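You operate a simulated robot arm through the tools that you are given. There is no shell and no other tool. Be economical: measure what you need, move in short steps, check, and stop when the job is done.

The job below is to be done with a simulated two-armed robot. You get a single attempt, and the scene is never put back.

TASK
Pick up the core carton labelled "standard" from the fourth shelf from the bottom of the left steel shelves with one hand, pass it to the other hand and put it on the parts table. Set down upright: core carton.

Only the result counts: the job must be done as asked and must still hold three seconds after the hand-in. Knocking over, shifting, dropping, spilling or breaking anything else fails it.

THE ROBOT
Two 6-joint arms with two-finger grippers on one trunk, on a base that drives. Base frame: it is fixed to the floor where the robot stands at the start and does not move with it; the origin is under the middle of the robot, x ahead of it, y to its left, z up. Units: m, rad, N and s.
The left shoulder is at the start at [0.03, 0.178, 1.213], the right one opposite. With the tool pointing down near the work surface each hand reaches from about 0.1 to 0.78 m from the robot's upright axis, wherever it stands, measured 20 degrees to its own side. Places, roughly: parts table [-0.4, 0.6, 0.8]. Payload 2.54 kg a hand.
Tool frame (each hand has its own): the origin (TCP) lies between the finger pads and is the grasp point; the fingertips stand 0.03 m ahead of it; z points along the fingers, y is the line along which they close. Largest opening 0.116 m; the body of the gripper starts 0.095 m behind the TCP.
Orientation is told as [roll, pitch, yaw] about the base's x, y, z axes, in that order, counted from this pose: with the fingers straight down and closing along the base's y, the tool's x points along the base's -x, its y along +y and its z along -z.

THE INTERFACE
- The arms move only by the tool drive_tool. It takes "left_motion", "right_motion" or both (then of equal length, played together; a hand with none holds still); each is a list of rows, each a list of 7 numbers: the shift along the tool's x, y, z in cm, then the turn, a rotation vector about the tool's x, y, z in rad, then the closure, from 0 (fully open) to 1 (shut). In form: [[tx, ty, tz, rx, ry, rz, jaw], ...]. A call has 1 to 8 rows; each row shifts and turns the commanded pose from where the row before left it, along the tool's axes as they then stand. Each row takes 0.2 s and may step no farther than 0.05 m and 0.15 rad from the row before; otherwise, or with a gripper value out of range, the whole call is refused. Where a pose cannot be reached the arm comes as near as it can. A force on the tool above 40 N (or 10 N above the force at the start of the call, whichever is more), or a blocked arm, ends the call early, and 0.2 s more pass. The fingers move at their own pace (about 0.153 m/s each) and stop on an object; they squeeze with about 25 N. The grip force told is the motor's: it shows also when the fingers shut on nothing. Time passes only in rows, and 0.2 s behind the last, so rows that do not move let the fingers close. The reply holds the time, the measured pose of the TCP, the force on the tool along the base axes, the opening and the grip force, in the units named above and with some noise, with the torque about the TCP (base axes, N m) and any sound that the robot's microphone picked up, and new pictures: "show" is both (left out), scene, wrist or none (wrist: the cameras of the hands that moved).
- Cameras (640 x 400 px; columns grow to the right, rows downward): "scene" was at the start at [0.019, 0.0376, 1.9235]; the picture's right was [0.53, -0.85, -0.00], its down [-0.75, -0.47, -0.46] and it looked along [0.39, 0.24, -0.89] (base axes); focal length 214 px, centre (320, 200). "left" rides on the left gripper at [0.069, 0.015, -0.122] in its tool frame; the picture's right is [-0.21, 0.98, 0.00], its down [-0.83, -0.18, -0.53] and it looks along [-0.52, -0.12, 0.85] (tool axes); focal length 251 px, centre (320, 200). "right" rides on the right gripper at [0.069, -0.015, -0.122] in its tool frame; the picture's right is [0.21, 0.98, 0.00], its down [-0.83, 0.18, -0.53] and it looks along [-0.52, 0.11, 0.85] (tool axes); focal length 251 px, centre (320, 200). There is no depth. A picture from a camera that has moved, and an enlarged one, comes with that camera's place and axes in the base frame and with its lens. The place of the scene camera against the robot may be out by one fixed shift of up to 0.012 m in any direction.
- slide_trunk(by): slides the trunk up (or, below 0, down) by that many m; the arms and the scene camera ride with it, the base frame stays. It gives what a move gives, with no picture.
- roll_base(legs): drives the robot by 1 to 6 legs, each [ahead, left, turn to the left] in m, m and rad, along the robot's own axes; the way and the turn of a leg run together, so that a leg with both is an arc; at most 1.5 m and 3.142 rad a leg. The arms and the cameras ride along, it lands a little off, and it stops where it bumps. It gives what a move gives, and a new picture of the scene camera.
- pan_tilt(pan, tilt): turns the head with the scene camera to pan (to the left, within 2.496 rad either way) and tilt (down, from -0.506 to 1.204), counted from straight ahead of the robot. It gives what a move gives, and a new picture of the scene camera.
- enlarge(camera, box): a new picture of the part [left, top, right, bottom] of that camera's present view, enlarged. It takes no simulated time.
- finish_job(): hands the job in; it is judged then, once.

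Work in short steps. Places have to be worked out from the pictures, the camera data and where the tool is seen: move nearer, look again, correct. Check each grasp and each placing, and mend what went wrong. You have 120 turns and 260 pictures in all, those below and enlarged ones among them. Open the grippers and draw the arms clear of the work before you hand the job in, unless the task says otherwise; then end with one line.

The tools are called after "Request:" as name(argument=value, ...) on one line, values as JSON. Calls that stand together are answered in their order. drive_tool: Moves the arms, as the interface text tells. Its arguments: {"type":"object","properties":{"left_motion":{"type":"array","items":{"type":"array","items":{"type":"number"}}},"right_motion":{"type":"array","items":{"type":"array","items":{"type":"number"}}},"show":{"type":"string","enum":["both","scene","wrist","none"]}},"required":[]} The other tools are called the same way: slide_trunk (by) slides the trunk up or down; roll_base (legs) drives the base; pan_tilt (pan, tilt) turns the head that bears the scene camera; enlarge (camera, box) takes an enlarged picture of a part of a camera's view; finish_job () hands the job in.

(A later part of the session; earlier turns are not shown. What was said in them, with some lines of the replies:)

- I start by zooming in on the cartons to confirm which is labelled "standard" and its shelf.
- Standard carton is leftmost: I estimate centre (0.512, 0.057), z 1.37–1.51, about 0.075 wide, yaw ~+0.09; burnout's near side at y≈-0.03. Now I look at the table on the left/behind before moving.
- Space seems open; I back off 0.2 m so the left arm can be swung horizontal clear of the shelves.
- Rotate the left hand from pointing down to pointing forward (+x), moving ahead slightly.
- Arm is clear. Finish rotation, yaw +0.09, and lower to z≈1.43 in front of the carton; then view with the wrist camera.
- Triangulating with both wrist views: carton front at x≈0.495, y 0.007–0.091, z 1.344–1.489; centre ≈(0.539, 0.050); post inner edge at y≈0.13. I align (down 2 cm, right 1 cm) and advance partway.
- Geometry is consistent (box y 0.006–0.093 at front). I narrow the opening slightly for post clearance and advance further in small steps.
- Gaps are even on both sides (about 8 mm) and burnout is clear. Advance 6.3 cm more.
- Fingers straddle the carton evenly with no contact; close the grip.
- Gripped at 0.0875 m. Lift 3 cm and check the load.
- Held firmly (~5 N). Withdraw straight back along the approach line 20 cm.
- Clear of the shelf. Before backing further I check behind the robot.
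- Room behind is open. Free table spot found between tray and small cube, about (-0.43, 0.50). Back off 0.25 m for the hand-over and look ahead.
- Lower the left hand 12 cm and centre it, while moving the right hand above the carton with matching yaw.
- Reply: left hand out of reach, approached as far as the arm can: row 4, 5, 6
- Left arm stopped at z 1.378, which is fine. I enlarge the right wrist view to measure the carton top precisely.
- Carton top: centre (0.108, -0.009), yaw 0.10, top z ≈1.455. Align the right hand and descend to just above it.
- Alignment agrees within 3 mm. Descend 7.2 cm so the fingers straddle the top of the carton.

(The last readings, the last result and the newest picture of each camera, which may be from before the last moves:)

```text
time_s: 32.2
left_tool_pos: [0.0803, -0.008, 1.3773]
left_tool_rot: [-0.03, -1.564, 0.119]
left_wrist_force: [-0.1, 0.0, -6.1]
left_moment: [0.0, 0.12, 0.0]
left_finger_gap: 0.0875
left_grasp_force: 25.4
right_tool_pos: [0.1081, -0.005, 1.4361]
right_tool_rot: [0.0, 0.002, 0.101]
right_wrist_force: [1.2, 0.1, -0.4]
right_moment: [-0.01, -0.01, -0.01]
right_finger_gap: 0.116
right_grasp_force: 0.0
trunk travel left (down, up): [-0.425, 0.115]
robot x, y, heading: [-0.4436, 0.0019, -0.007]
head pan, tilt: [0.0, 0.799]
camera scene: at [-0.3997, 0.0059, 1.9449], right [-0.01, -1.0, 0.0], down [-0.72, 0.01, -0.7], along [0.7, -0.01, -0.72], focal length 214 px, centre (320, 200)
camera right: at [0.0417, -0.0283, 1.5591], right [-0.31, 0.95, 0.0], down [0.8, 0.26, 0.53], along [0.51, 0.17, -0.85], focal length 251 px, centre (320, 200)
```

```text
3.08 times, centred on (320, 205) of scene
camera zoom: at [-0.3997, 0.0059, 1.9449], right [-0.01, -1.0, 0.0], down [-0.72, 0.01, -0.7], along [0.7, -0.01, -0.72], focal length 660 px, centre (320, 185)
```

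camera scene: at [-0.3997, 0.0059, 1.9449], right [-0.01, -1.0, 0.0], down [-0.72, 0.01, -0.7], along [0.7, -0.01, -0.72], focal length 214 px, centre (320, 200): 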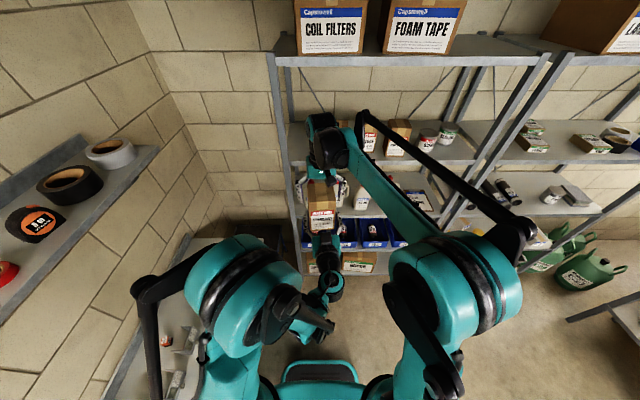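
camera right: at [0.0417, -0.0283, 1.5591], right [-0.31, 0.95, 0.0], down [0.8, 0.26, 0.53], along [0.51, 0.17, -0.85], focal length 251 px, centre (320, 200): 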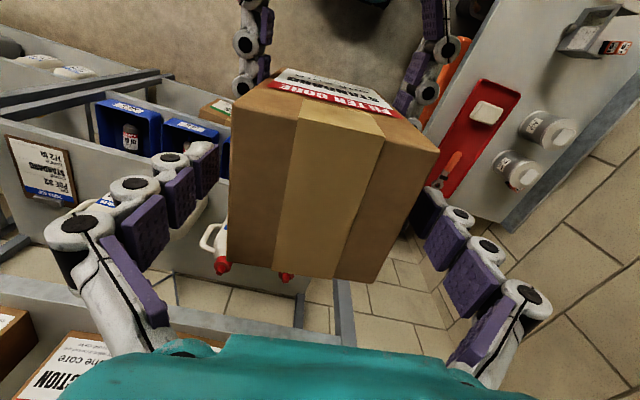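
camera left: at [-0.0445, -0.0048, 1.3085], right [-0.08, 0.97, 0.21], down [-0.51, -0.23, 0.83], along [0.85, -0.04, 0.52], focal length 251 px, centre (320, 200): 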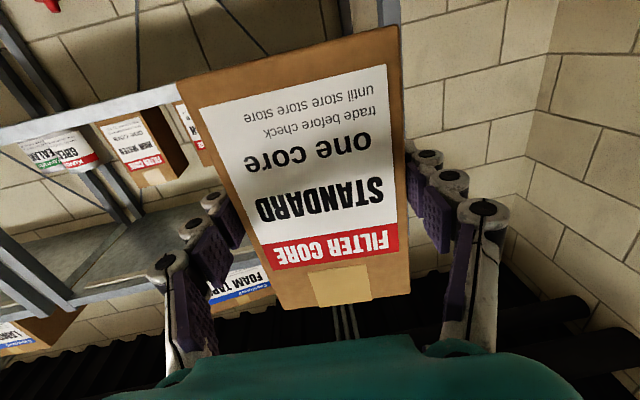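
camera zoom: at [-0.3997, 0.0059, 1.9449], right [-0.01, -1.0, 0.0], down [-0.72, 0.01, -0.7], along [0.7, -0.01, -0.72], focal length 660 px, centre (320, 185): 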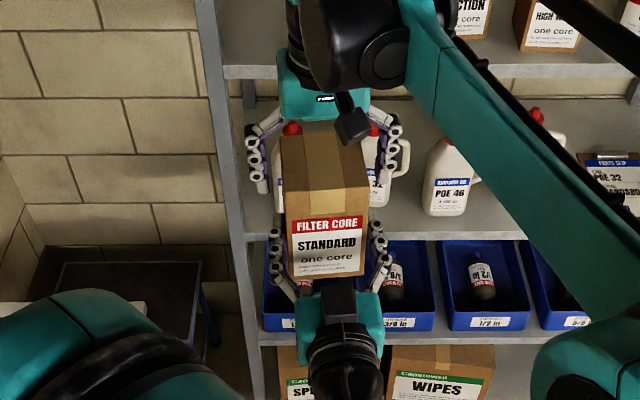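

Right fingers straddle the top with TCP ≈1.5 cm below the top face, above the left fingers. Close the right grip.

Request:
drive_tool(right_motion=[[0, 0, 0, 0, 0, 0, 0.2], [0, 0, 0, 0, 0, 0, 0.5], [0, 0, 0, 0, 0, 0, 1], [0, 0, 0, 0, 0, 0, 1]], show="wrist")

```text
time_s: 33.2
left_tool_pos: [0.0799, -0.0084, 1.3774]
left_tool_rot: [-0.063, -1.564, 0.151]
left_wrist_force: [-0.9, 2.1, -11.3]
left_moment: [0.14, 0.26, 0.29]
left_finger_gap: 0.0877
left_grasp_force: 25.1
right_tool_pos: [0.1081, -0.0049, 1.4378]
right_tool_rot: [-0.001, 0.002, 0.102]
right_wrist_force: [0.5, -2.1, 5.7]
right_moment: [-0.25, -0.05, -0.21]
right_finger_gap: 0.0876
right_grasp_force: 25.1
trunk travel left (down, up): [-0.425, 0.115]
robot x, y, heading: [-0.4465, 0.0023, -0.01]
head pan, tilt: [0.0, 0.799]
camera right: at [0.0418, -0.0284, 1.5594], right [-0.31, 0.95, 0.0], down [0.8, 0.26, 0.53], along [0.51, 0.17, -0.85], focal length 251 px, centre (320, 200)
```

right: 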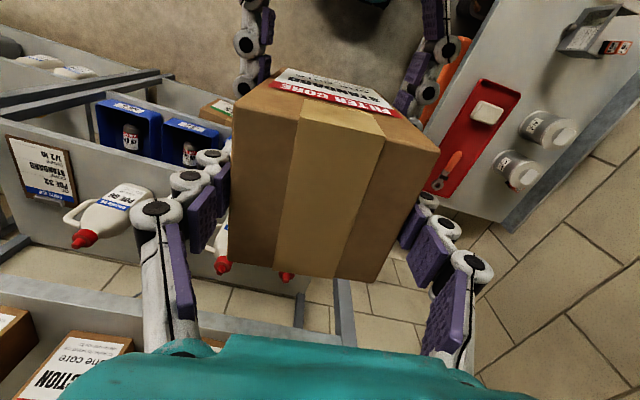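

Both hands hold the carton (right 25 N, gap 0.0876). Now open the left fingers without moving.

Request:
drive_tool(left_motion=[[0, 0, 0, 0, 0, 0, 0.1], [0, 0, 0, 0, 0, 0, 0.0], [0, 0, 0, 0, 0, 0, 0]], show="both")

```text
time_s: 34.0
left_tool_pos: [0.0815, -0.0078, 1.3772]
left_tool_rot: [-0.015, -1.565, 0.102]
left_wrist_force: [0.0, -0.8, 0.0]
left_moment: [0.0, 0.03, 0.01]
left_finger_gap: 0.116
left_grasp_force: 0.1
right_tool_pos: [0.1074, -0.0059, 1.4355]
right_tool_rot: [0.0, 0.001, 0.103]
right_wrist_force: [1.0, -0.1, -0.2]
right_moment: [-0.03, 0.03, 0.02]
right_finger_gap: 0.0873
right_grasp_force: 25.3
trunk travel left (down, up): [-0.425, 0.115]
robot x, y, heading: [-0.4476, 0.001, -0.009]
head pan, tilt: [0.0, 0.799]
camera scene: at [-0.3996, 0.0059, 1.9449], right [-0.01, -1.0, 0.0], down [-0.72, 0.01, -0.7], along [0.7, -0.01, -0.72], focal length 214 px, centre (320, 200)
camera left: at [-0.0426, -0.0038, 1.3079], right [-0.08, 0.97, 0.21], down [-0.51, -0.23, 0.83], along [0.86, -0.04, 0.52], focal length 251 px, centre (320, 200)
```

scene: 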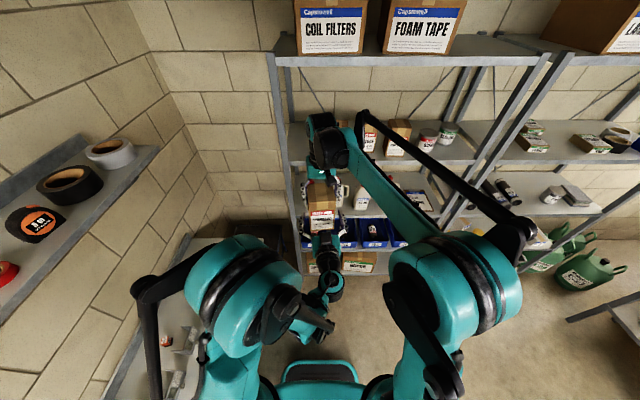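
left: 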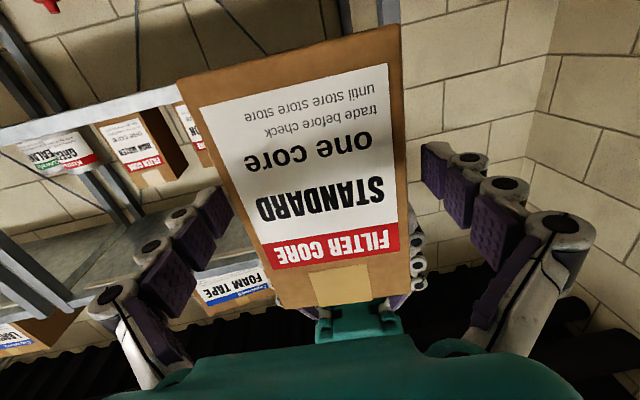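

Right still grips at 0.0873, but reads little load; I raise the right hand slightly and re-read to verify it carries the carton.

Request:
drive_tool(right_motion=[[0, 0, -1, 0, 0, 0, 1], [0, 0, -1, 0, 0, 0, 1], [0, 0, 0, 0, 0, 0, 1]], show="wrist")

Request:
enlarge(camera="left", box=[120, 0, 520, 400])

```text
time_s: 34.8
left_tool_pos: [0.0799, -0.0075, 1.3762]
left_tool_rot: [-0.023, -1.564, 0.111]
left_wrist_force: [0.6, -0.5, -0.3]
left_moment: [0.0, 0.0, -0.02]
left_finger_gap: 0.1159
left_grasp_force: 0.0
right_tool_pos: [0.1084, -0.0077, 1.4569]
right_tool_rot: [0.001, 0.0, 0.101]
right_wrist_force: [-0.4, 0.6, -5.2]
right_moment: [0.0, 0.02, -0.01]
right_finger_gap: 0.0872
right_grasp_force: 25.0
trunk travel left (down, up): [-0.425, 0.115]
robot x, y, heading: [-0.4447, 0.0009, -0.007]
head pan, tilt: [0.0, 0.799]
camera right: at [0.0423, -0.0308, 1.5796], right [-0.31, 0.95, 0.0], down [0.8, 0.26, 0.53], along [0.51, 0.17, -0.85], focal length 251 px, centre (320, 200)
```

right: 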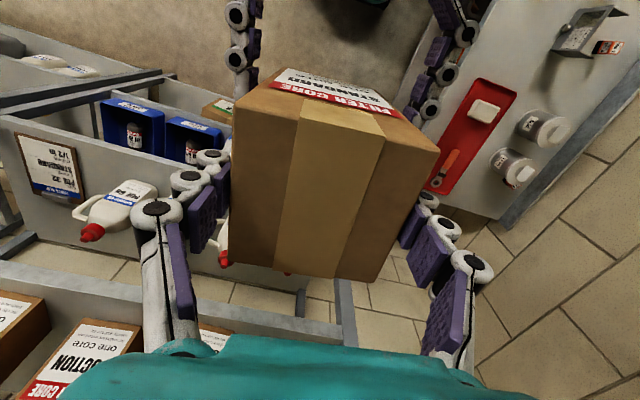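

```text
1.00 times, centred on (320, 200) of left (not enlarged: the box is as wide or as high as the picture)
camera zoom: at [-0.0425, -0.0038, 1.3079], right [-0.08, 0.97, 0.21], down [-0.51, -0.23, 0.83], along [0.86, -0.04, 0.52], focal length 251 px, centre (320, 200)
```

zoom: 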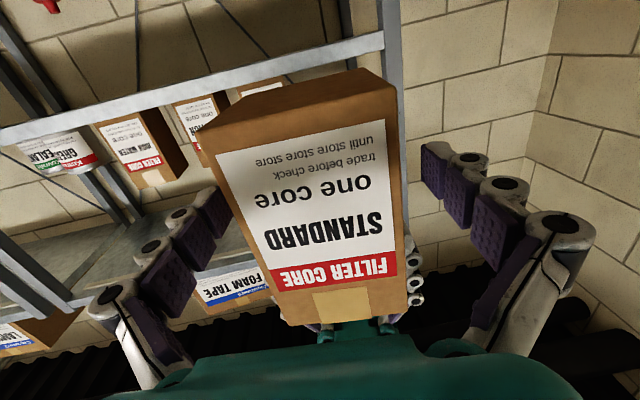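

The right hand carries it alone (-5.2 N). Raise right 10 cm so the carton clears the left fingers.

Request:
drive_tool(right_motion=[[0, 0, -2, 0, 0, 0, 1], [0, 0, -3, 0, 0, 0, 1], [0, 0, -3, 0, 0, 0, 1], [0, 0, -3, 0, 0, 0, 1], [0, -2, 0, 0, 0, 0, 1], [0, -4, 0, 0, 0, 0, 1], [0, -4, 0, 0, 0, 0, 1], [0, -4, 0, 0, 0, 0, 1]], show="scene")

```text
time_s: 36.6
left_tool_pos: [0.079, -0.0085, 1.3774]
left_tool_rot: [0.208, -1.563, -0.122]
left_wrist_force: [0.6, -0.4, -0.2]
left_moment: [0.03, 0.03, 0.03]
left_finger_gap: 0.1159
left_grasp_force: 0.1
right_tool_pos: [0.1202, -0.1501, 1.5669]
right_tool_rot: [0.003, 0.0, 0.102]
right_wrist_force: [-0.3, 0.2, -4.8]
right_moment: [0.04, 0.04, 0.0]
right_finger_gap: 0.0874
right_grasp_force: 24.8
trunk travel left (down, up): [-0.425, 0.115]
robot x, y, heading: [-0.445, 0.0026, -0.01]
head pan, tilt: [0.0, 0.799]
camera scene: at [-0.3995, 0.0031, 1.9449], right [-0.01, -1.0, 0.0], down [-0.72, 0.01, -0.7], along [0.7, 0.0, -0.72], focal length 214 px, centre (320, 200)
```

scene: 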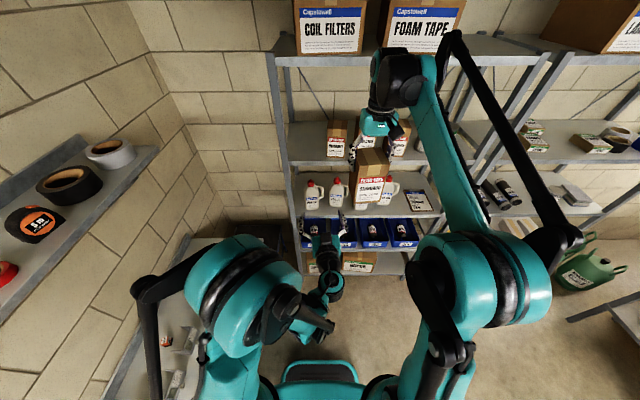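

Carton held to the right. Bring the left arm up and left, then rotate it back to its tucked, pointing-down posture.

Request:
drive_tool(left_motion=[[0, 3, 0, 0, 0, 0, 0], [-2, 3, 0, 0, 0, 0, 0], [-3.5, 3, 0, 0, 0, 0, 0], [-4, 1.5, 0, 0, 0, 0, 0], [-4, 0, 0, 0, 0, 0, 0], [0, 0, 0, 0.1, 0.05, 0, 0], [0, 0, -1.5, 0, 0.15, 0, 0], [-0.3, 0, -1.5, 0, 0.15, 0, 0]], show="scene")

```text
time_s: 38.4
left_tool_pos: [0.0475, 0.0943, 1.5248]
left_tool_rot: [-0.008, -1.217, -0.009]
left_wrist_force: [-0.4, -0.4, 0.6]
left_moment: [0.03, 0.0, -0.02]
left_finger_gap: 0.1161
left_grasp_force: 0.2
left hand out of reach, approached as far as the arm can: row 1
right_tool_pos: [0.1191, -0.147, 1.5669]
right_tool_rot: [-0.001, -0.001, 0.101]
right_wrist_force: [-0.1, -0.4, -5.3]
right_moment: [0.01, -0.03, 0.01]
right_finger_gap: 0.0877
right_grasp_force: 25.0
trunk travel left (down, up): [-0.425, 0.115]
robot x, y, heading: [-0.4463, 0.002, -0.008]
head pan, tilt: [0.0, 0.799]
camera scene: at [-0.4003, 0.0056, 1.9449], right [-0.01, -1.0, 0.0], down [-0.72, 0.01, -0.7], along [0.7, -0.01, -0.72], focal length 214 px, centre (320, 200)
```

scene: 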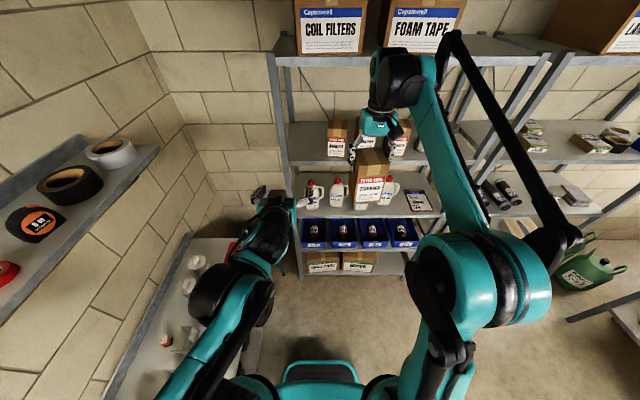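

Request:
drive_tool(left_motion=[[-0.25, 0, -2.22, 0, 0.15, 0, 0], [0.09, 0, -2.23, 0, 0.15, 0, 0], [0.42, 0, -2.2, 0, 0.15, 0, 0], [0.75, 0, -2.11, 0, 0.15, 0, 0], [1.05, 0, -1.97, 0, 0.15, 0, 0], [1.34, 0, -1.79, 0, 0.15, 0, 0], [1.59, 0, -1.57, 0, 0.15, 0, 0], [1.8, 0, -1.32, 0, 0.15, 0, 0]], show="scene")

```text
time_s: 40.2
left_tool_pos: [-0.111, 0.0964, 1.6049]
left_tool_rot: [-0.004, -0.017, -0.012]
left_wrist_force: [0.3, 1.3, 0.8]
left_moment: [-0.01, 0.0, 0.01]
left_finger_gap: 0.116
left_grasp_force: 0.0
right_tool_pos: [0.1206, -0.1479, 1.5665]
right_tool_rot: [0.0, 0.002, 0.102]
right_wrist_force: [0.6, 0.9, -5.5]
right_moment: [0.0, 0.04, 0.01]
right_finger_gap: 0.0876
right_grasp_force: 25.2
trunk travel left (down, up): [-0.425, 0.115]
robot x, y, heading: [-0.448, 0.0034, -0.006]
head pan, tilt: [0.0, 0.799]
camera scene: at [-0.3982, 0.0055, 1.9449], right [-0.01, -1.0, 0.0], down [-0.72, 0.01, -0.7], along [0.7, -0.01, -0.72], focal length 214 px, centre (320, 200)
```

scene: 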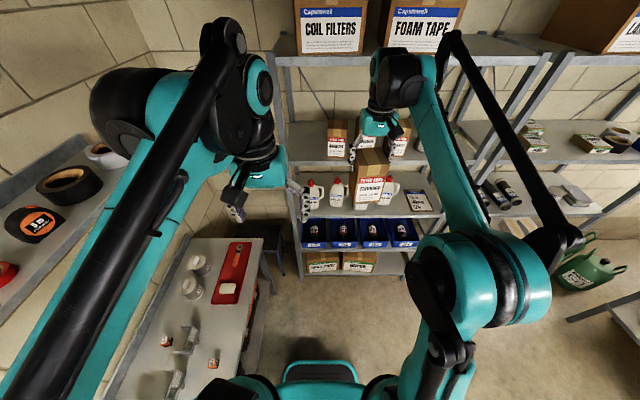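

Left is tucked. Retract the right hand 12 cm so it sweeps a smaller radius when turning.

Request:
drive_tool(right_motion=[[2, 0, 0, 0, 0, 0.03, 1], [3, 0, 0, 0, 0, 0.03, 1], [3, 0, 0, 0, 0, 0.03, 1], [3, 0, 0, 0, 0, 0, 1], [1, 0, 0, 0, 0, 0, 1]], show="scene")

Request:
roll_base(legs=[[-0.13, -0.15, 0]])

Request:
roll_base(legs=[[0, 0, 0.8]])

```text
time_s: 41.4
left_tool_pos: [-0.1121, 0.096, 1.6045]
left_tool_rot: [-0.002, -0.02, -0.013]
left_wrist_force: [0.4, 0.5, -0.1]
left_moment: [0.01, -0.02, 0.01]
left_finger_gap: 0.1161
left_grasp_force: 0.0
right_tool_pos: [0.0013, -0.151, 1.5679]
right_tool_rot: [0.0, 0.0, 0.012]
right_wrist_force: [-0.5, 0.1, -6.5]
right_moment: [-0.03, 0.02, -0.02]
right_finger_gap: 0.0874
right_grasp_force: 24.9
trunk travel left (down, up): [-0.425, 0.115]
robot x, y, heading: [-0.4462, -0.0009, -0.009]
head pan, tilt: [0.0, 0.799]
camera scene: at [-0.3995, 0.0056, 1.9449], right [-0.01, -1.0, 0.0], down [-0.72, 0.01, -0.7], along [0.7, -0.01, -0.72], focal length 214 px, centre (320, 200)
```

scene: 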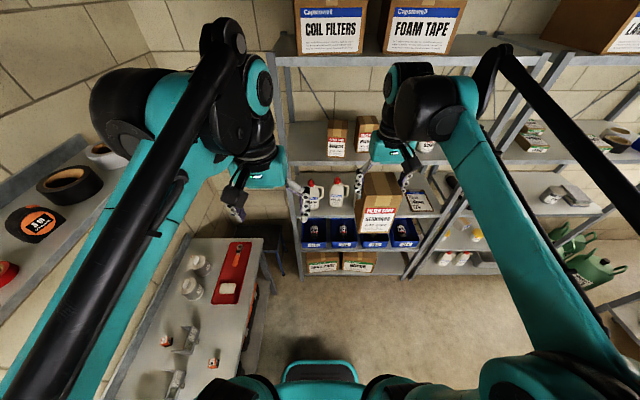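

```text
time_s: 43.0
left_tool_pos: [-0.2414, -0.0573, 1.6049]
left_tool_rot: [-0.004, -0.02, -0.012]
left_wrist_force: [0.5, -0.2, -0.2]
left_moment: [0.0, 0.01, 0.03]
left_finger_gap: 0.1159
left_grasp_force: 0.2
right_tool_pos: [-0.1288, -0.3038, 1.5687]
right_tool_rot: [0.0, -0.002, 0.015]
right_wrist_force: [-0.4, 0.8, -4.6]
right_moment: [-0.03, 0.04, -0.01]
right_finger_gap: 0.0876
right_grasp_force: 25.2
trunk travel left (down, up): [-0.425, 0.115]
robot x, y, heading: [-0.5749, -0.1514, -0.004]
head pan, tilt: [0.0, 0.799]
camera scene: at [-0.5296, -0.1481, 1.9449], right [-0.01, -1.0, 0.0], down [-0.72, 0.0, -0.7], along [0.7, 0.0, -0.72], focal length 214 px, centre (320, 200)
```

scene: 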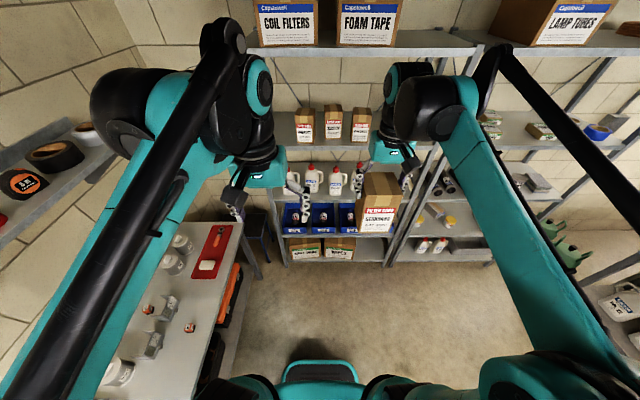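

```text
time_s: 45.4
left_tool_pos: [-0.4078, 0.149, 1.606]
left_tool_rot: [-0.003, -0.019, 0.771]
left_wrist_force: [0.4, -0.5, -0.3]
left_moment: [-0.02, 0.01, -0.03]
left_finger_gap: 0.1161
left_grasp_force: 0.1
right_tool_pos: [-0.1516, 0.0537, 1.5674]
right_tool_rot: [0.001, 0.0, 0.796]
right_wrist_force: [0.1, -0.5, -5.4]
right_moment: [-0.01, 0.0, 0.0]
right_finger_gap: 0.0877
right_grasp_force: 24.7
trunk travel left (down, up): [-0.425, 0.115]
robot x, y, heading: [-0.5769, -0.1529, 0.774]
head pan, tilt: [0.0, 0.799]
camera scene: at [-0.5451, -0.1132, 1.9449], right [0.7, -0.71, 0.0], down [-0.51, -0.5, -0.7], along [0.5, 0.49, -0.72], focal length 214 px, centre (320, 200)
```

scene: 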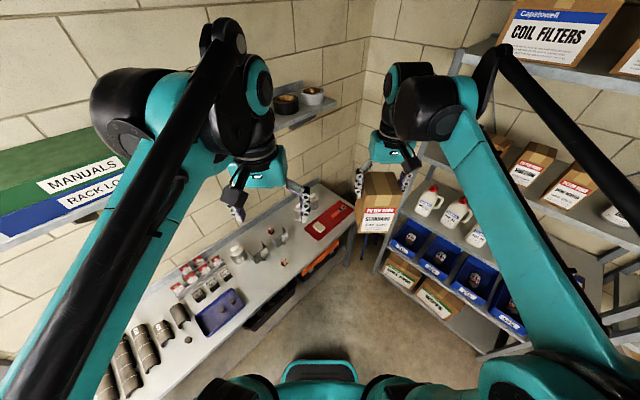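

Turn is going cleanly; complete the remaining turn to face the table.

Request:
roll_base(legs=[[0, 0, 0.79]])

Request:
enlarge(camera="right", box=[0, 0, 640, 400])

```text
time_s: 47.9
left_tool_pos: [-0.6691, 0.1803, 1.6051]
left_tool_rot: [-0.004, -0.02, 1.557]
left_wrist_force: [-0.1, 0.0, -1.0]
left_moment: [-0.01, 0.06, 0.01]
left_finger_gap: 0.116
left_grasp_force: 0.0
right_tool_pos: [-0.421, 0.293, 1.5681]
right_tool_rot: [0.001, 0.0, 1.579]
right_wrist_force: [-0.2, 0.3, -7.0]
right_moment: [-0.02, 0.03, 0.02]
right_finger_gap: 0.0874
right_grasp_force: 24.8
trunk travel left (down, up): [-0.425, 0.115]
robot x, y, heading: [-0.5786, -0.1559, 1.56]
head pan, tilt: [0.0, 0.799]
camera scene: at [-0.5809, -0.0975, 1.9449], right [1.0, -0.01, 0.0], down [-0.01, -0.72, -0.7], along [0.01, 0.7, -0.72], focal length 214 px, centre (320, 200)
```

scene: 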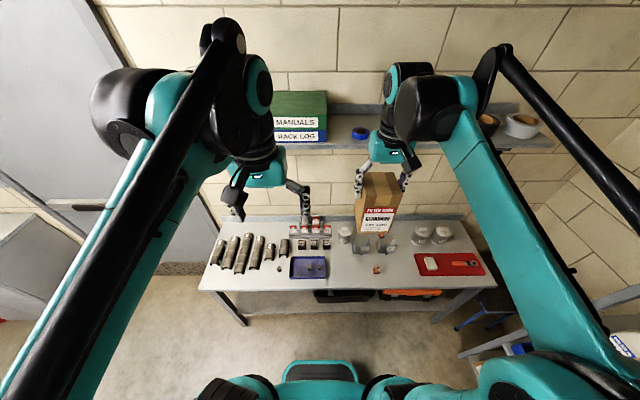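

```text
1.00 times, centred on (320, 200) of right (not enlarged: the box is as wide or as high as the picture)
camera zoom: at [-0.4047, 0.2239, 1.6909], right [-0.97, -0.22, 0.0], down [-0.19, 0.82, 0.53], along [-0.12, 0.52, -0.85], focal length 251 px, centre (320, 200)
```

zoom: 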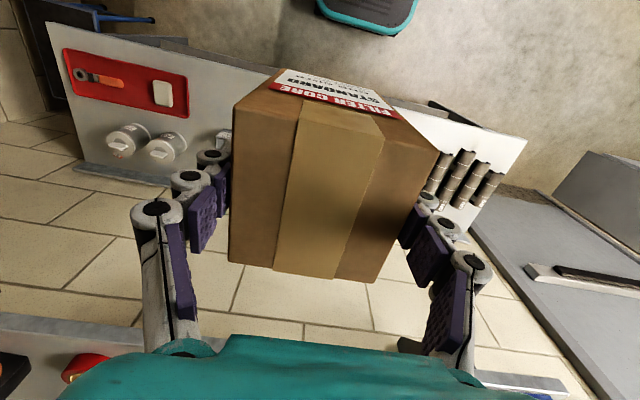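

Facing the table. Zoom in to map the free spot.

Request:
enlarge(camera="scene", box=[190, 190, 510, 330])

```text
2.00 times, centred on (350, 260) of scene
camera zoom: at [-0.5809, -0.0975, 1.9449], right [1.0, -0.01, 0.0], down [-0.01, -0.72, -0.7], along [0.01, 0.7, -0.72], focal length 429 px, centre (260, 80)
```

zoom: 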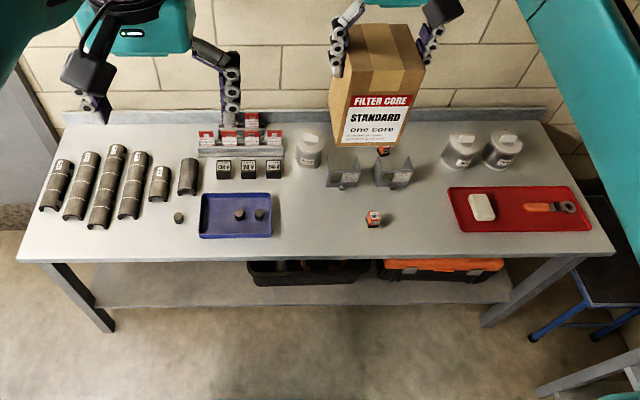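

Free spot between blue tray and small cube: centre about (-0.405, 0.46), ~0.25 m wide. It's within reach from here. Lower the trunk 0.38 m (carton bottom stays ~0.25 m above the table).

Request:
slide_trunk(by=-0.38)

Request:
drive_tool(right_motion=[[-2, 0, 0, 0, 0, 0, 1], [-3, 0, 0, 0, 0, 0, 1], [-4, 0, 0, 0, 0, 0, 1], [-4, 0.8, 0, 0, 0, 0, 1], [-3.5, 0.8, 0, 0, 0, 0, 1], [0, 0, 0, 0, 0, 0, 1]])

```text
time_s: 51.6
left_tool_pos: [-0.6697, 0.1808, 1.2248]
left_tool_rot: [-0.003, -0.017, 1.556]
left_wrist_force: [0.3, 0.5, 0.2]
left_moment: [0.02, 0.0, -0.01]
left_finger_gap: 0.1159
left_grasp_force: 0.0
right_tool_pos: [-0.4216, 0.2934, 1.1888]
right_tool_rot: [-0.001, 0.001, 1.579]
right_wrist_force: [-0.3, 0.0, -6.0]
right_moment: [-0.01, -0.02, -0.07]
right_finger_gap: 0.0872
right_grasp_force: 24.8
trunk travel left (down, up): [-0.045, 0.495]
robot x, y, heading: [-0.5768, -0.1514, 1.561]
head pan, tilt: [0.0, 0.799]
```

```text
time_s: 53.0
left_tool_pos: [-0.6696, 0.1801, 1.2256]
left_tool_rot: [-0.002, -0.019, 1.556]
left_wrist_force: [0.4, 0.3, 0.1]
left_moment: [0.01, -0.01, 0.01]
left_finger_gap: 0.1161
left_grasp_force: 0.1
right_tool_pos: [-0.4402, 0.4563, 1.1879]
right_tool_rot: [0.002, 0.001, 1.58]
right_wrist_force: [0.0, -0.4, -5.6]
right_moment: [-0.03, 0.0, 0.0]
right_finger_gap: 0.0877
right_grasp_force: 24.6
trunk travel left (down, up): [-0.045, 0.495]
robot x, y, heading: [-0.5778, -0.1543, 1.557]
head pan, tilt: [0.0, 0.799]
camera scene: at [-0.5811, -0.0987, 1.565], right [1.0, -0.01, 0.0], down [-0.01, -0.72, -0.7], along [0.01, 0.7, -0.72], focal length 214 px, centre (320, 200)
camera right: at [-0.4226, 0.3856, 1.3123], right [-0.97, -0.22, 0.0], down [-0.19, 0.82, 0.53], along [-0.12, 0.52, -0.85], focal length 251 px, centre (320, 200)
```

scene: 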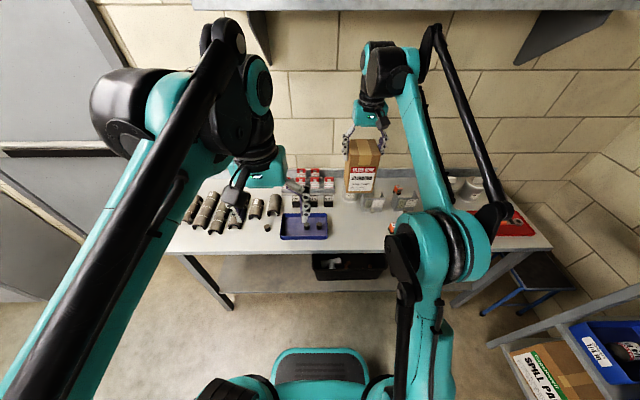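
right: 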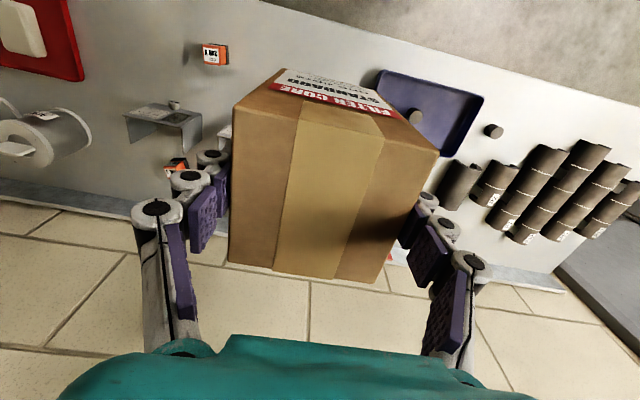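

Shift to x≈-0.415, y≈0.452 and lower to ~4 cm above the expected contact height.

Request:
drive_tool(right_motion=[[0.4, -2.5, 0, 0, 0, 0, 1], [0, 0, 3, 0, 0, 0, 1], [0, 0, 4.5, 0, 0, 0, 1], [0, 0, 4.5, 0, 0, 0, 1], [0, 0, 4.5, 0, 0, 0, 1], [0, 0, 4, 0, 0, 0, 1], [0, 0, 0, 0, 0, 0, 1]])

Request:
enlarge(camera="scene", box=[250, 130, 470, 268])

```text
time_s: 54.6
left_tool_pos: [-0.6689, 0.1801, 1.2251]
left_tool_rot: [-0.003, -0.019, 1.555]
left_wrist_force: [-0.7, -0.7, 1.1]
left_moment: [0.01, 0.02, -0.01]
left_finger_gap: 0.1163
left_grasp_force: 0.0
right_tool_pos: [-0.4162, 0.4515, 0.9853]
right_tool_rot: [0.001, 0.0, 1.579]
right_wrist_force: [0.5, 0.6, -5.7]
right_moment: [-0.02, 0.0, 0.0]
right_finger_gap: 0.0873
right_grasp_force: 24.9
trunk travel left (down, up): [-0.045, 0.495]
robot x, y, heading: [-0.5787, -0.1539, 1.555]
head pan, tilt: [0.0, 0.799]
camera scene: at [-0.5811, -0.0979, 1.565], right [1.0, -0.01, 0.0], down [-0.01, -0.72, -0.7], along [0.01, 0.7, -0.72], focal length 214 px, centre (320, 200)
camera right: at [-0.3993, 0.3823, 1.1087], right [-0.97, -0.22, 0.0], down [-0.19, 0.82, 0.53], along [-0.12, 0.52, -0.85], focal length 251 px, centre (320, 200)
```

scene: 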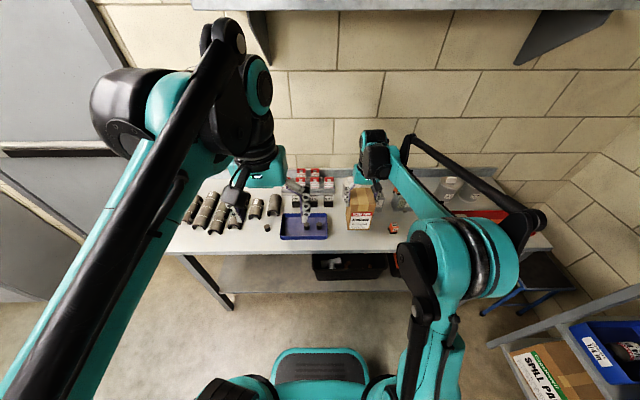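
right: 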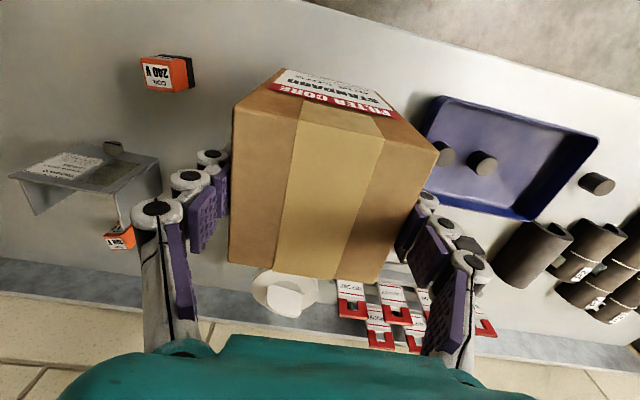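

```text
2.90 times, centred on (360, 199) of scene
camera zoom: at [-0.5811, -0.0979, 1.565], right [1.0, -0.01, 0.0], down [-0.01, -0.72, -0.7], along [0.01, 0.7, -0.72], focal length 622 px, centre (204, 203)
```

zoom: 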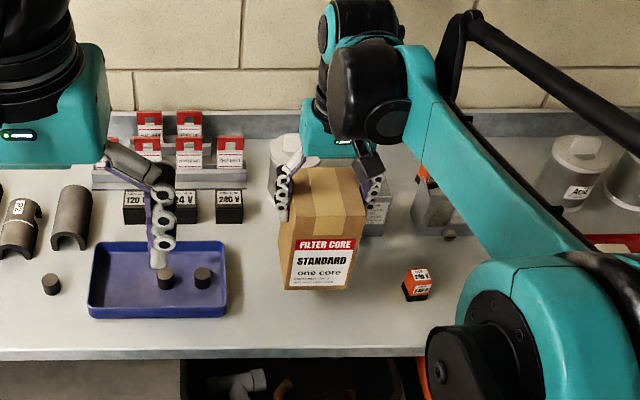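

Clear all around. Descend slowly until the table carries the carton.

Request:
drive_tool(right_motion=[[0, 0, 1.2, 0, 0, 0, 1], [0, 0, 1.2, 0, 0, 0, 1], [0, 0, 1.0, 0, 0, 0, 1], [0, 0, 0.6, 0, 0, 0, 1], [0, 0, 0.4, 0, 0, 0, 1], [0, 0, 0, 0, 0, 0, 1]], show="scene")

Request:
enlarge(camera="scene", box=[300, 160, 440, 250])

```text
time_s: 56.0
left_tool_pos: [-0.6707, 0.1805, 1.2247]
left_tool_rot: [-0.004, -0.019, 1.554]
left_wrist_force: [-0.4, -0.5, -0.5]
left_moment: [0.01, -0.02, 0.0]
left_finger_gap: 0.1161
left_grasp_force: 0.2
right_tool_pos: [-0.415, 0.4561, 0.9405]
right_tool_rot: [0.0, 0.0, 1.579]
right_wrist_force: [-0.4, 0.1, -5.6]
right_moment: [-0.03, -0.01, -0.01]
right_finger_gap: 0.0875
right_grasp_force: 25.1
trunk travel left (down, up): [-0.045, 0.495]
robot x, y, heading: [-0.5791, -0.1525, 1.558]
head pan, tilt: [0.0, 0.799]
camera scene: at [-0.5811, -0.0975, 1.5649], right [1.0, -0.01, 0.0], down [-0.01, -0.72, -0.7], along [0.01, 0.7, -0.72], focal length 214 px, centre (320, 200)
```

scene: 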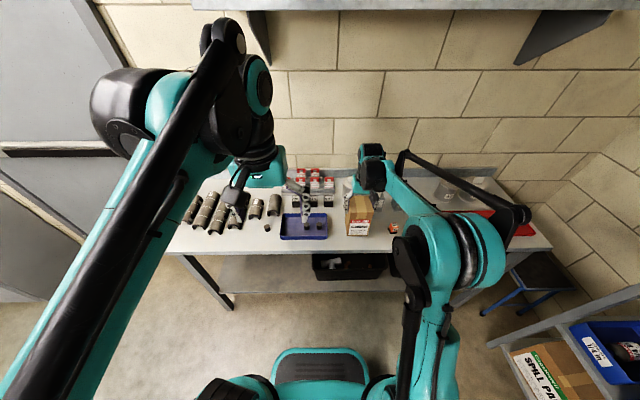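

```text
4.44 times, centred on (370, 205) of scene
camera zoom: at [-0.5811, -0.0975, 1.5649], right [1.0, -0.01, 0.0], down [-0.01, -0.72, -0.7], along [0.01, 0.7, -0.72], focal length 953 px, centre (98, 178)
```

zoom: 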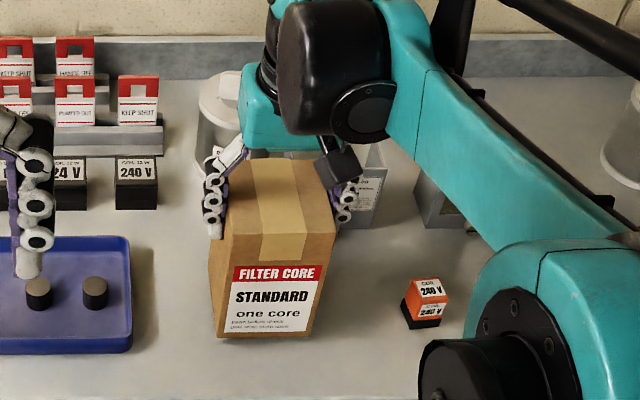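

Still carrying (-5.6 N), nearly down. Continue in 3 mm steps.

Request:
drive_tool(right_motion=[[0, 0, 0.3, 0, 0, 0, 1], [0, 0, 0.3, 0, 0, 0, 1], [0, 0, 0.3, 0, 0, 0, 1], [0, 0, 0, 0, 0, 0, 1]], show="none")

```text
time_s: 57.0
left_tool_pos: [-0.6699, 0.1814, 1.226]
left_tool_rot: [-0.005, -0.018, 1.555]
left_wrist_force: [-0.2, 0.1, -1.3]
left_moment: [0.0, 0.01, 0.04]
left_finger_gap: 0.1159
left_grasp_force: 0.1
right_tool_pos: [-0.4155, 0.4557, 0.9297]
right_tool_rot: [0.0, -0.001, 1.579]
right_wrist_force: [0.1, -0.4, -5.1]
right_moment: [-0.02, -0.01, 0.0]
right_finger_gap: 0.0874
right_grasp_force: 25.1
trunk travel left (down, up): [-0.045, 0.495]
robot x, y, heading: [-0.5756, -0.1484, 1.556]
head pan, tilt: [0.0, 0.799]
```

No contact yet at 0.930; go on in small steps.

Request:
drive_tool(right_motion=[[0, 0, 0.3, 0, 0, 0, 1], [0, 0, 0.3, 0, 0, 0, 1], [0, 0, 0, 0, 0, 0, 1]], show="none")

```text
time_s: 57.8
left_tool_pos: [-0.6703, 0.1796, 1.2256]
left_tool_rot: [-0.002, -0.02, 1.555]
left_wrist_force: [-0.2, -0.6, 0.8]
left_moment: [-0.01, -0.04, -0.02]
left_finger_gap: 0.116
left_grasp_force: 0.0
right_tool_pos: [-0.4148, 0.4545, 0.9249]
right_tool_rot: [0.0, -0.001, 1.581]
right_wrist_force: [1.3, -0.4, 16.6]
right_moment: [0.01, -0.04, -0.09]
right_finger_gap: 0.0881
right_grasp_force: 25.2
trunk travel left (down, up): [-0.045, 0.495]
robot x, y, heading: [-0.5765, -0.1497, 1.558]
head pan, tilt: [0.0, 0.799]
```

Contact (+16.6 N). Relieve by 2 mm, then open the right fingers.

Request:
drive_tool(right_motion=[[0, 0, -0.2, 0, 0, 0, 1], [0, 0, 0, 0, 0, 0, 1], [0, 0, 0, 0, 0, 0, 0.15], [0, 0, 0, 0, 0, 0, 0.05], [0, 0, 0, 0, 0, 0, 0]])

Request:
enlarge(camera="scene", box=[300, 160, 440, 250])

```text
time_s: 59.0
left_tool_pos: [-0.6705, 0.1807, 1.2249]
left_tool_rot: [-0.004, -0.018, 1.554]
left_wrist_force: [0.0, 0.1, 0.3]
left_moment: [-0.01, -0.01, -0.01]
left_finger_gap: 0.1159
left_grasp_force: 0.1
right_tool_pos: [-0.4151, 0.4546, 0.9264]
right_tool_rot: [-0.002, 0.001, 1.58]
right_wrist_force: [0.3, 0.3, 0.5]
right_moment: [0.05, -0.01, -0.02]
right_finger_gap: 0.116
right_grasp_force: 0.1
trunk travel left (down, up): [-0.045, 0.495]
robot x, y, heading: [-0.5753, -0.1557, 1.557]
head pan, tilt: [0.0, 0.799]
camera scene: at [-0.5813, -0.098, 1.5649], right [1.0, -0.01, 0.0], down [-0.01, -0.72, -0.7], along [0.01, 0.7, -0.72], focal length 214 px, centre (320, 200)
camera right: at [-0.3977, 0.3848, 1.0491], right [-0.97, -0.22, 0.0], down [-0.19, 0.82, 0.53], along [-0.12, 0.52, -0.85], focal length 251 px, centre (320, 200)
```

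scene: 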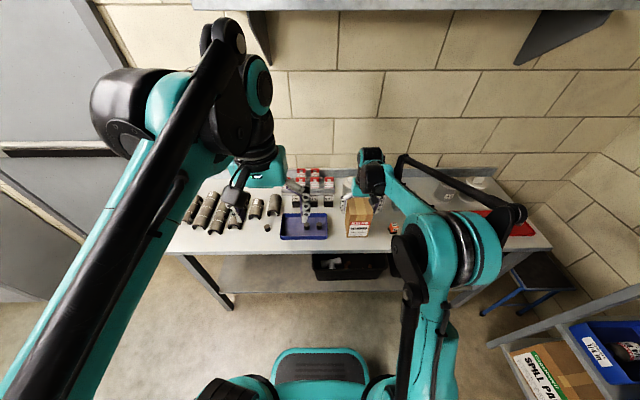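
right: 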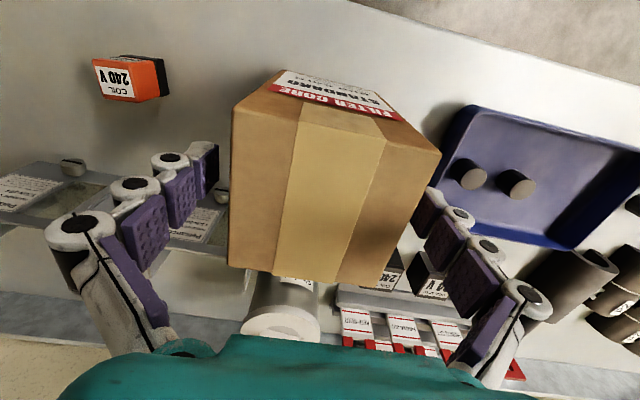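

```text
4.44 times, centred on (370, 205) of scene
camera zoom: at [-0.5813, -0.098, 1.5649], right [1.0, -0.01, 0.0], down [-0.01, -0.72, -0.7], along [0.01, 0.7, -0.72], focal length 953 px, centre (98, 178)
```

zoom: 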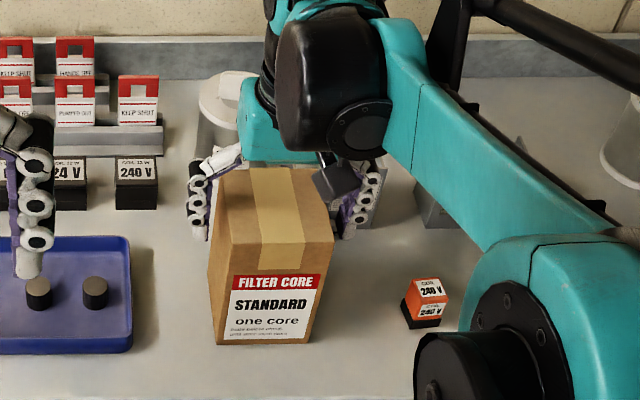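

Carton stands upright and free. Raise the right hand straight up clear of it.

Request:
drive_tool(right_motion=[[0, 0, -2, 0, 0, 0, 0], [0, 0, -3, 0, 0, 0, 0], [0, 0, -4, 0, 0, 0, 0], [0, 0, -4, 0, 0, 0, 0], [0, 0, -4, 0, 0, 0, 0], [0, 0, -4, 0, 0, 0, 0], [4, 0, 0, 0, 0, 0, 0], [4, 0, 0, 0, 0, 0, 0]])

Request:
enlarge(camera="scene", box=[270, 150, 450, 265])

```text
time_s: 60.8
left_tool_pos: [-0.6705, 0.1806, 1.2263]
left_tool_rot: [-0.002, -0.02, 1.555]
left_wrist_force: [-0.6, 0.3, 0.6]
left_moment: [0.02, 0.01, -0.01]
left_finger_gap: 0.1158
left_grasp_force: 0.1
right_tool_pos: [-0.4133, 0.3737, 1.1383]
right_tool_rot: [0.001, -0.001, 1.58]
right_wrist_force: [0.3, -0.1, 0.5]
right_moment: [0.0, -0.01, -0.01]
right_finger_gap: 0.116
right_grasp_force: 0.0
trunk travel left (down, up): [-0.045, 0.495]
robot x, y, heading: [-0.5765, -0.1518, 1.563]
head pan, tilt: [0.0, 0.799]
camera scene: at [-0.5813, -0.0991, 1.565], right [1.0, -0.01, 0.0], down [-0.01, -0.72, -0.7], along [0.01, 0.7, -0.72], focal length 214 px, centre (320, 200)
camera right: at [-0.3964, 0.3023, 1.2615], right [-0.97, -0.22, 0.0], down [-0.19, 0.82, 0.53], along [-0.12, 0.52, -0.84], focal length 251 px, centre (320, 200)
```

scene: 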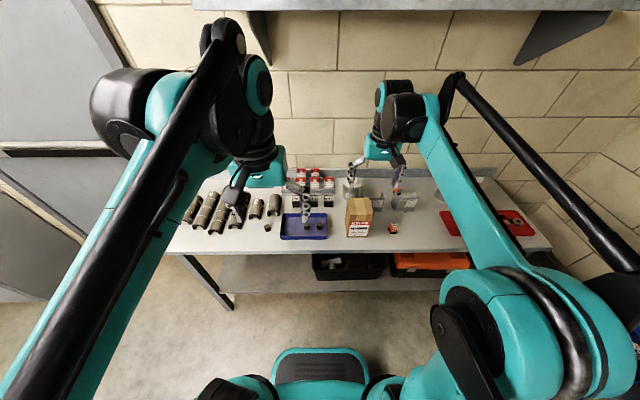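
right: 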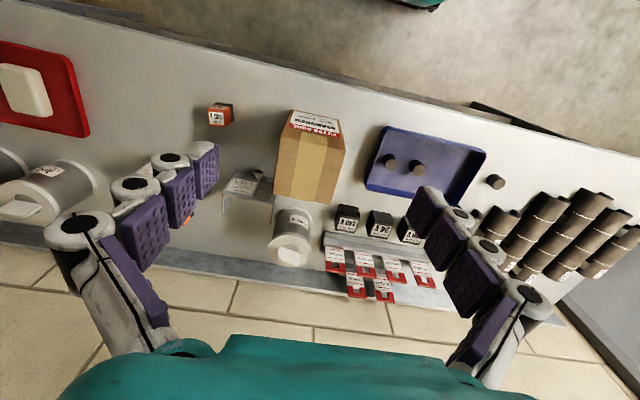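

```text
3.48 times, centred on (360, 208) of scene
camera zoom: at [-0.5813, -0.0991, 1.565], right [1.0, -0.01, 0.0], down [-0.01, -0.72, -0.7], along [0.01, 0.7, -0.72], focal length 746 px, centre (181, 174)
```

zoom: 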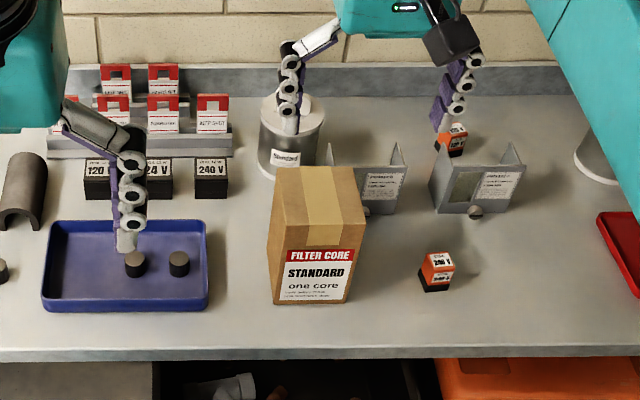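

The carton stands upright on the table, nothing else there was disturbed, and both hands are open and clear; I hand in.

Request:
finish_job()

```text
The job is handed in.
```

The "standard" core carton was picked from the fourth shelf with the left hand and passed to the right. It now stands upright on the parts table, and nothing else looked disturbed in the last pictures.
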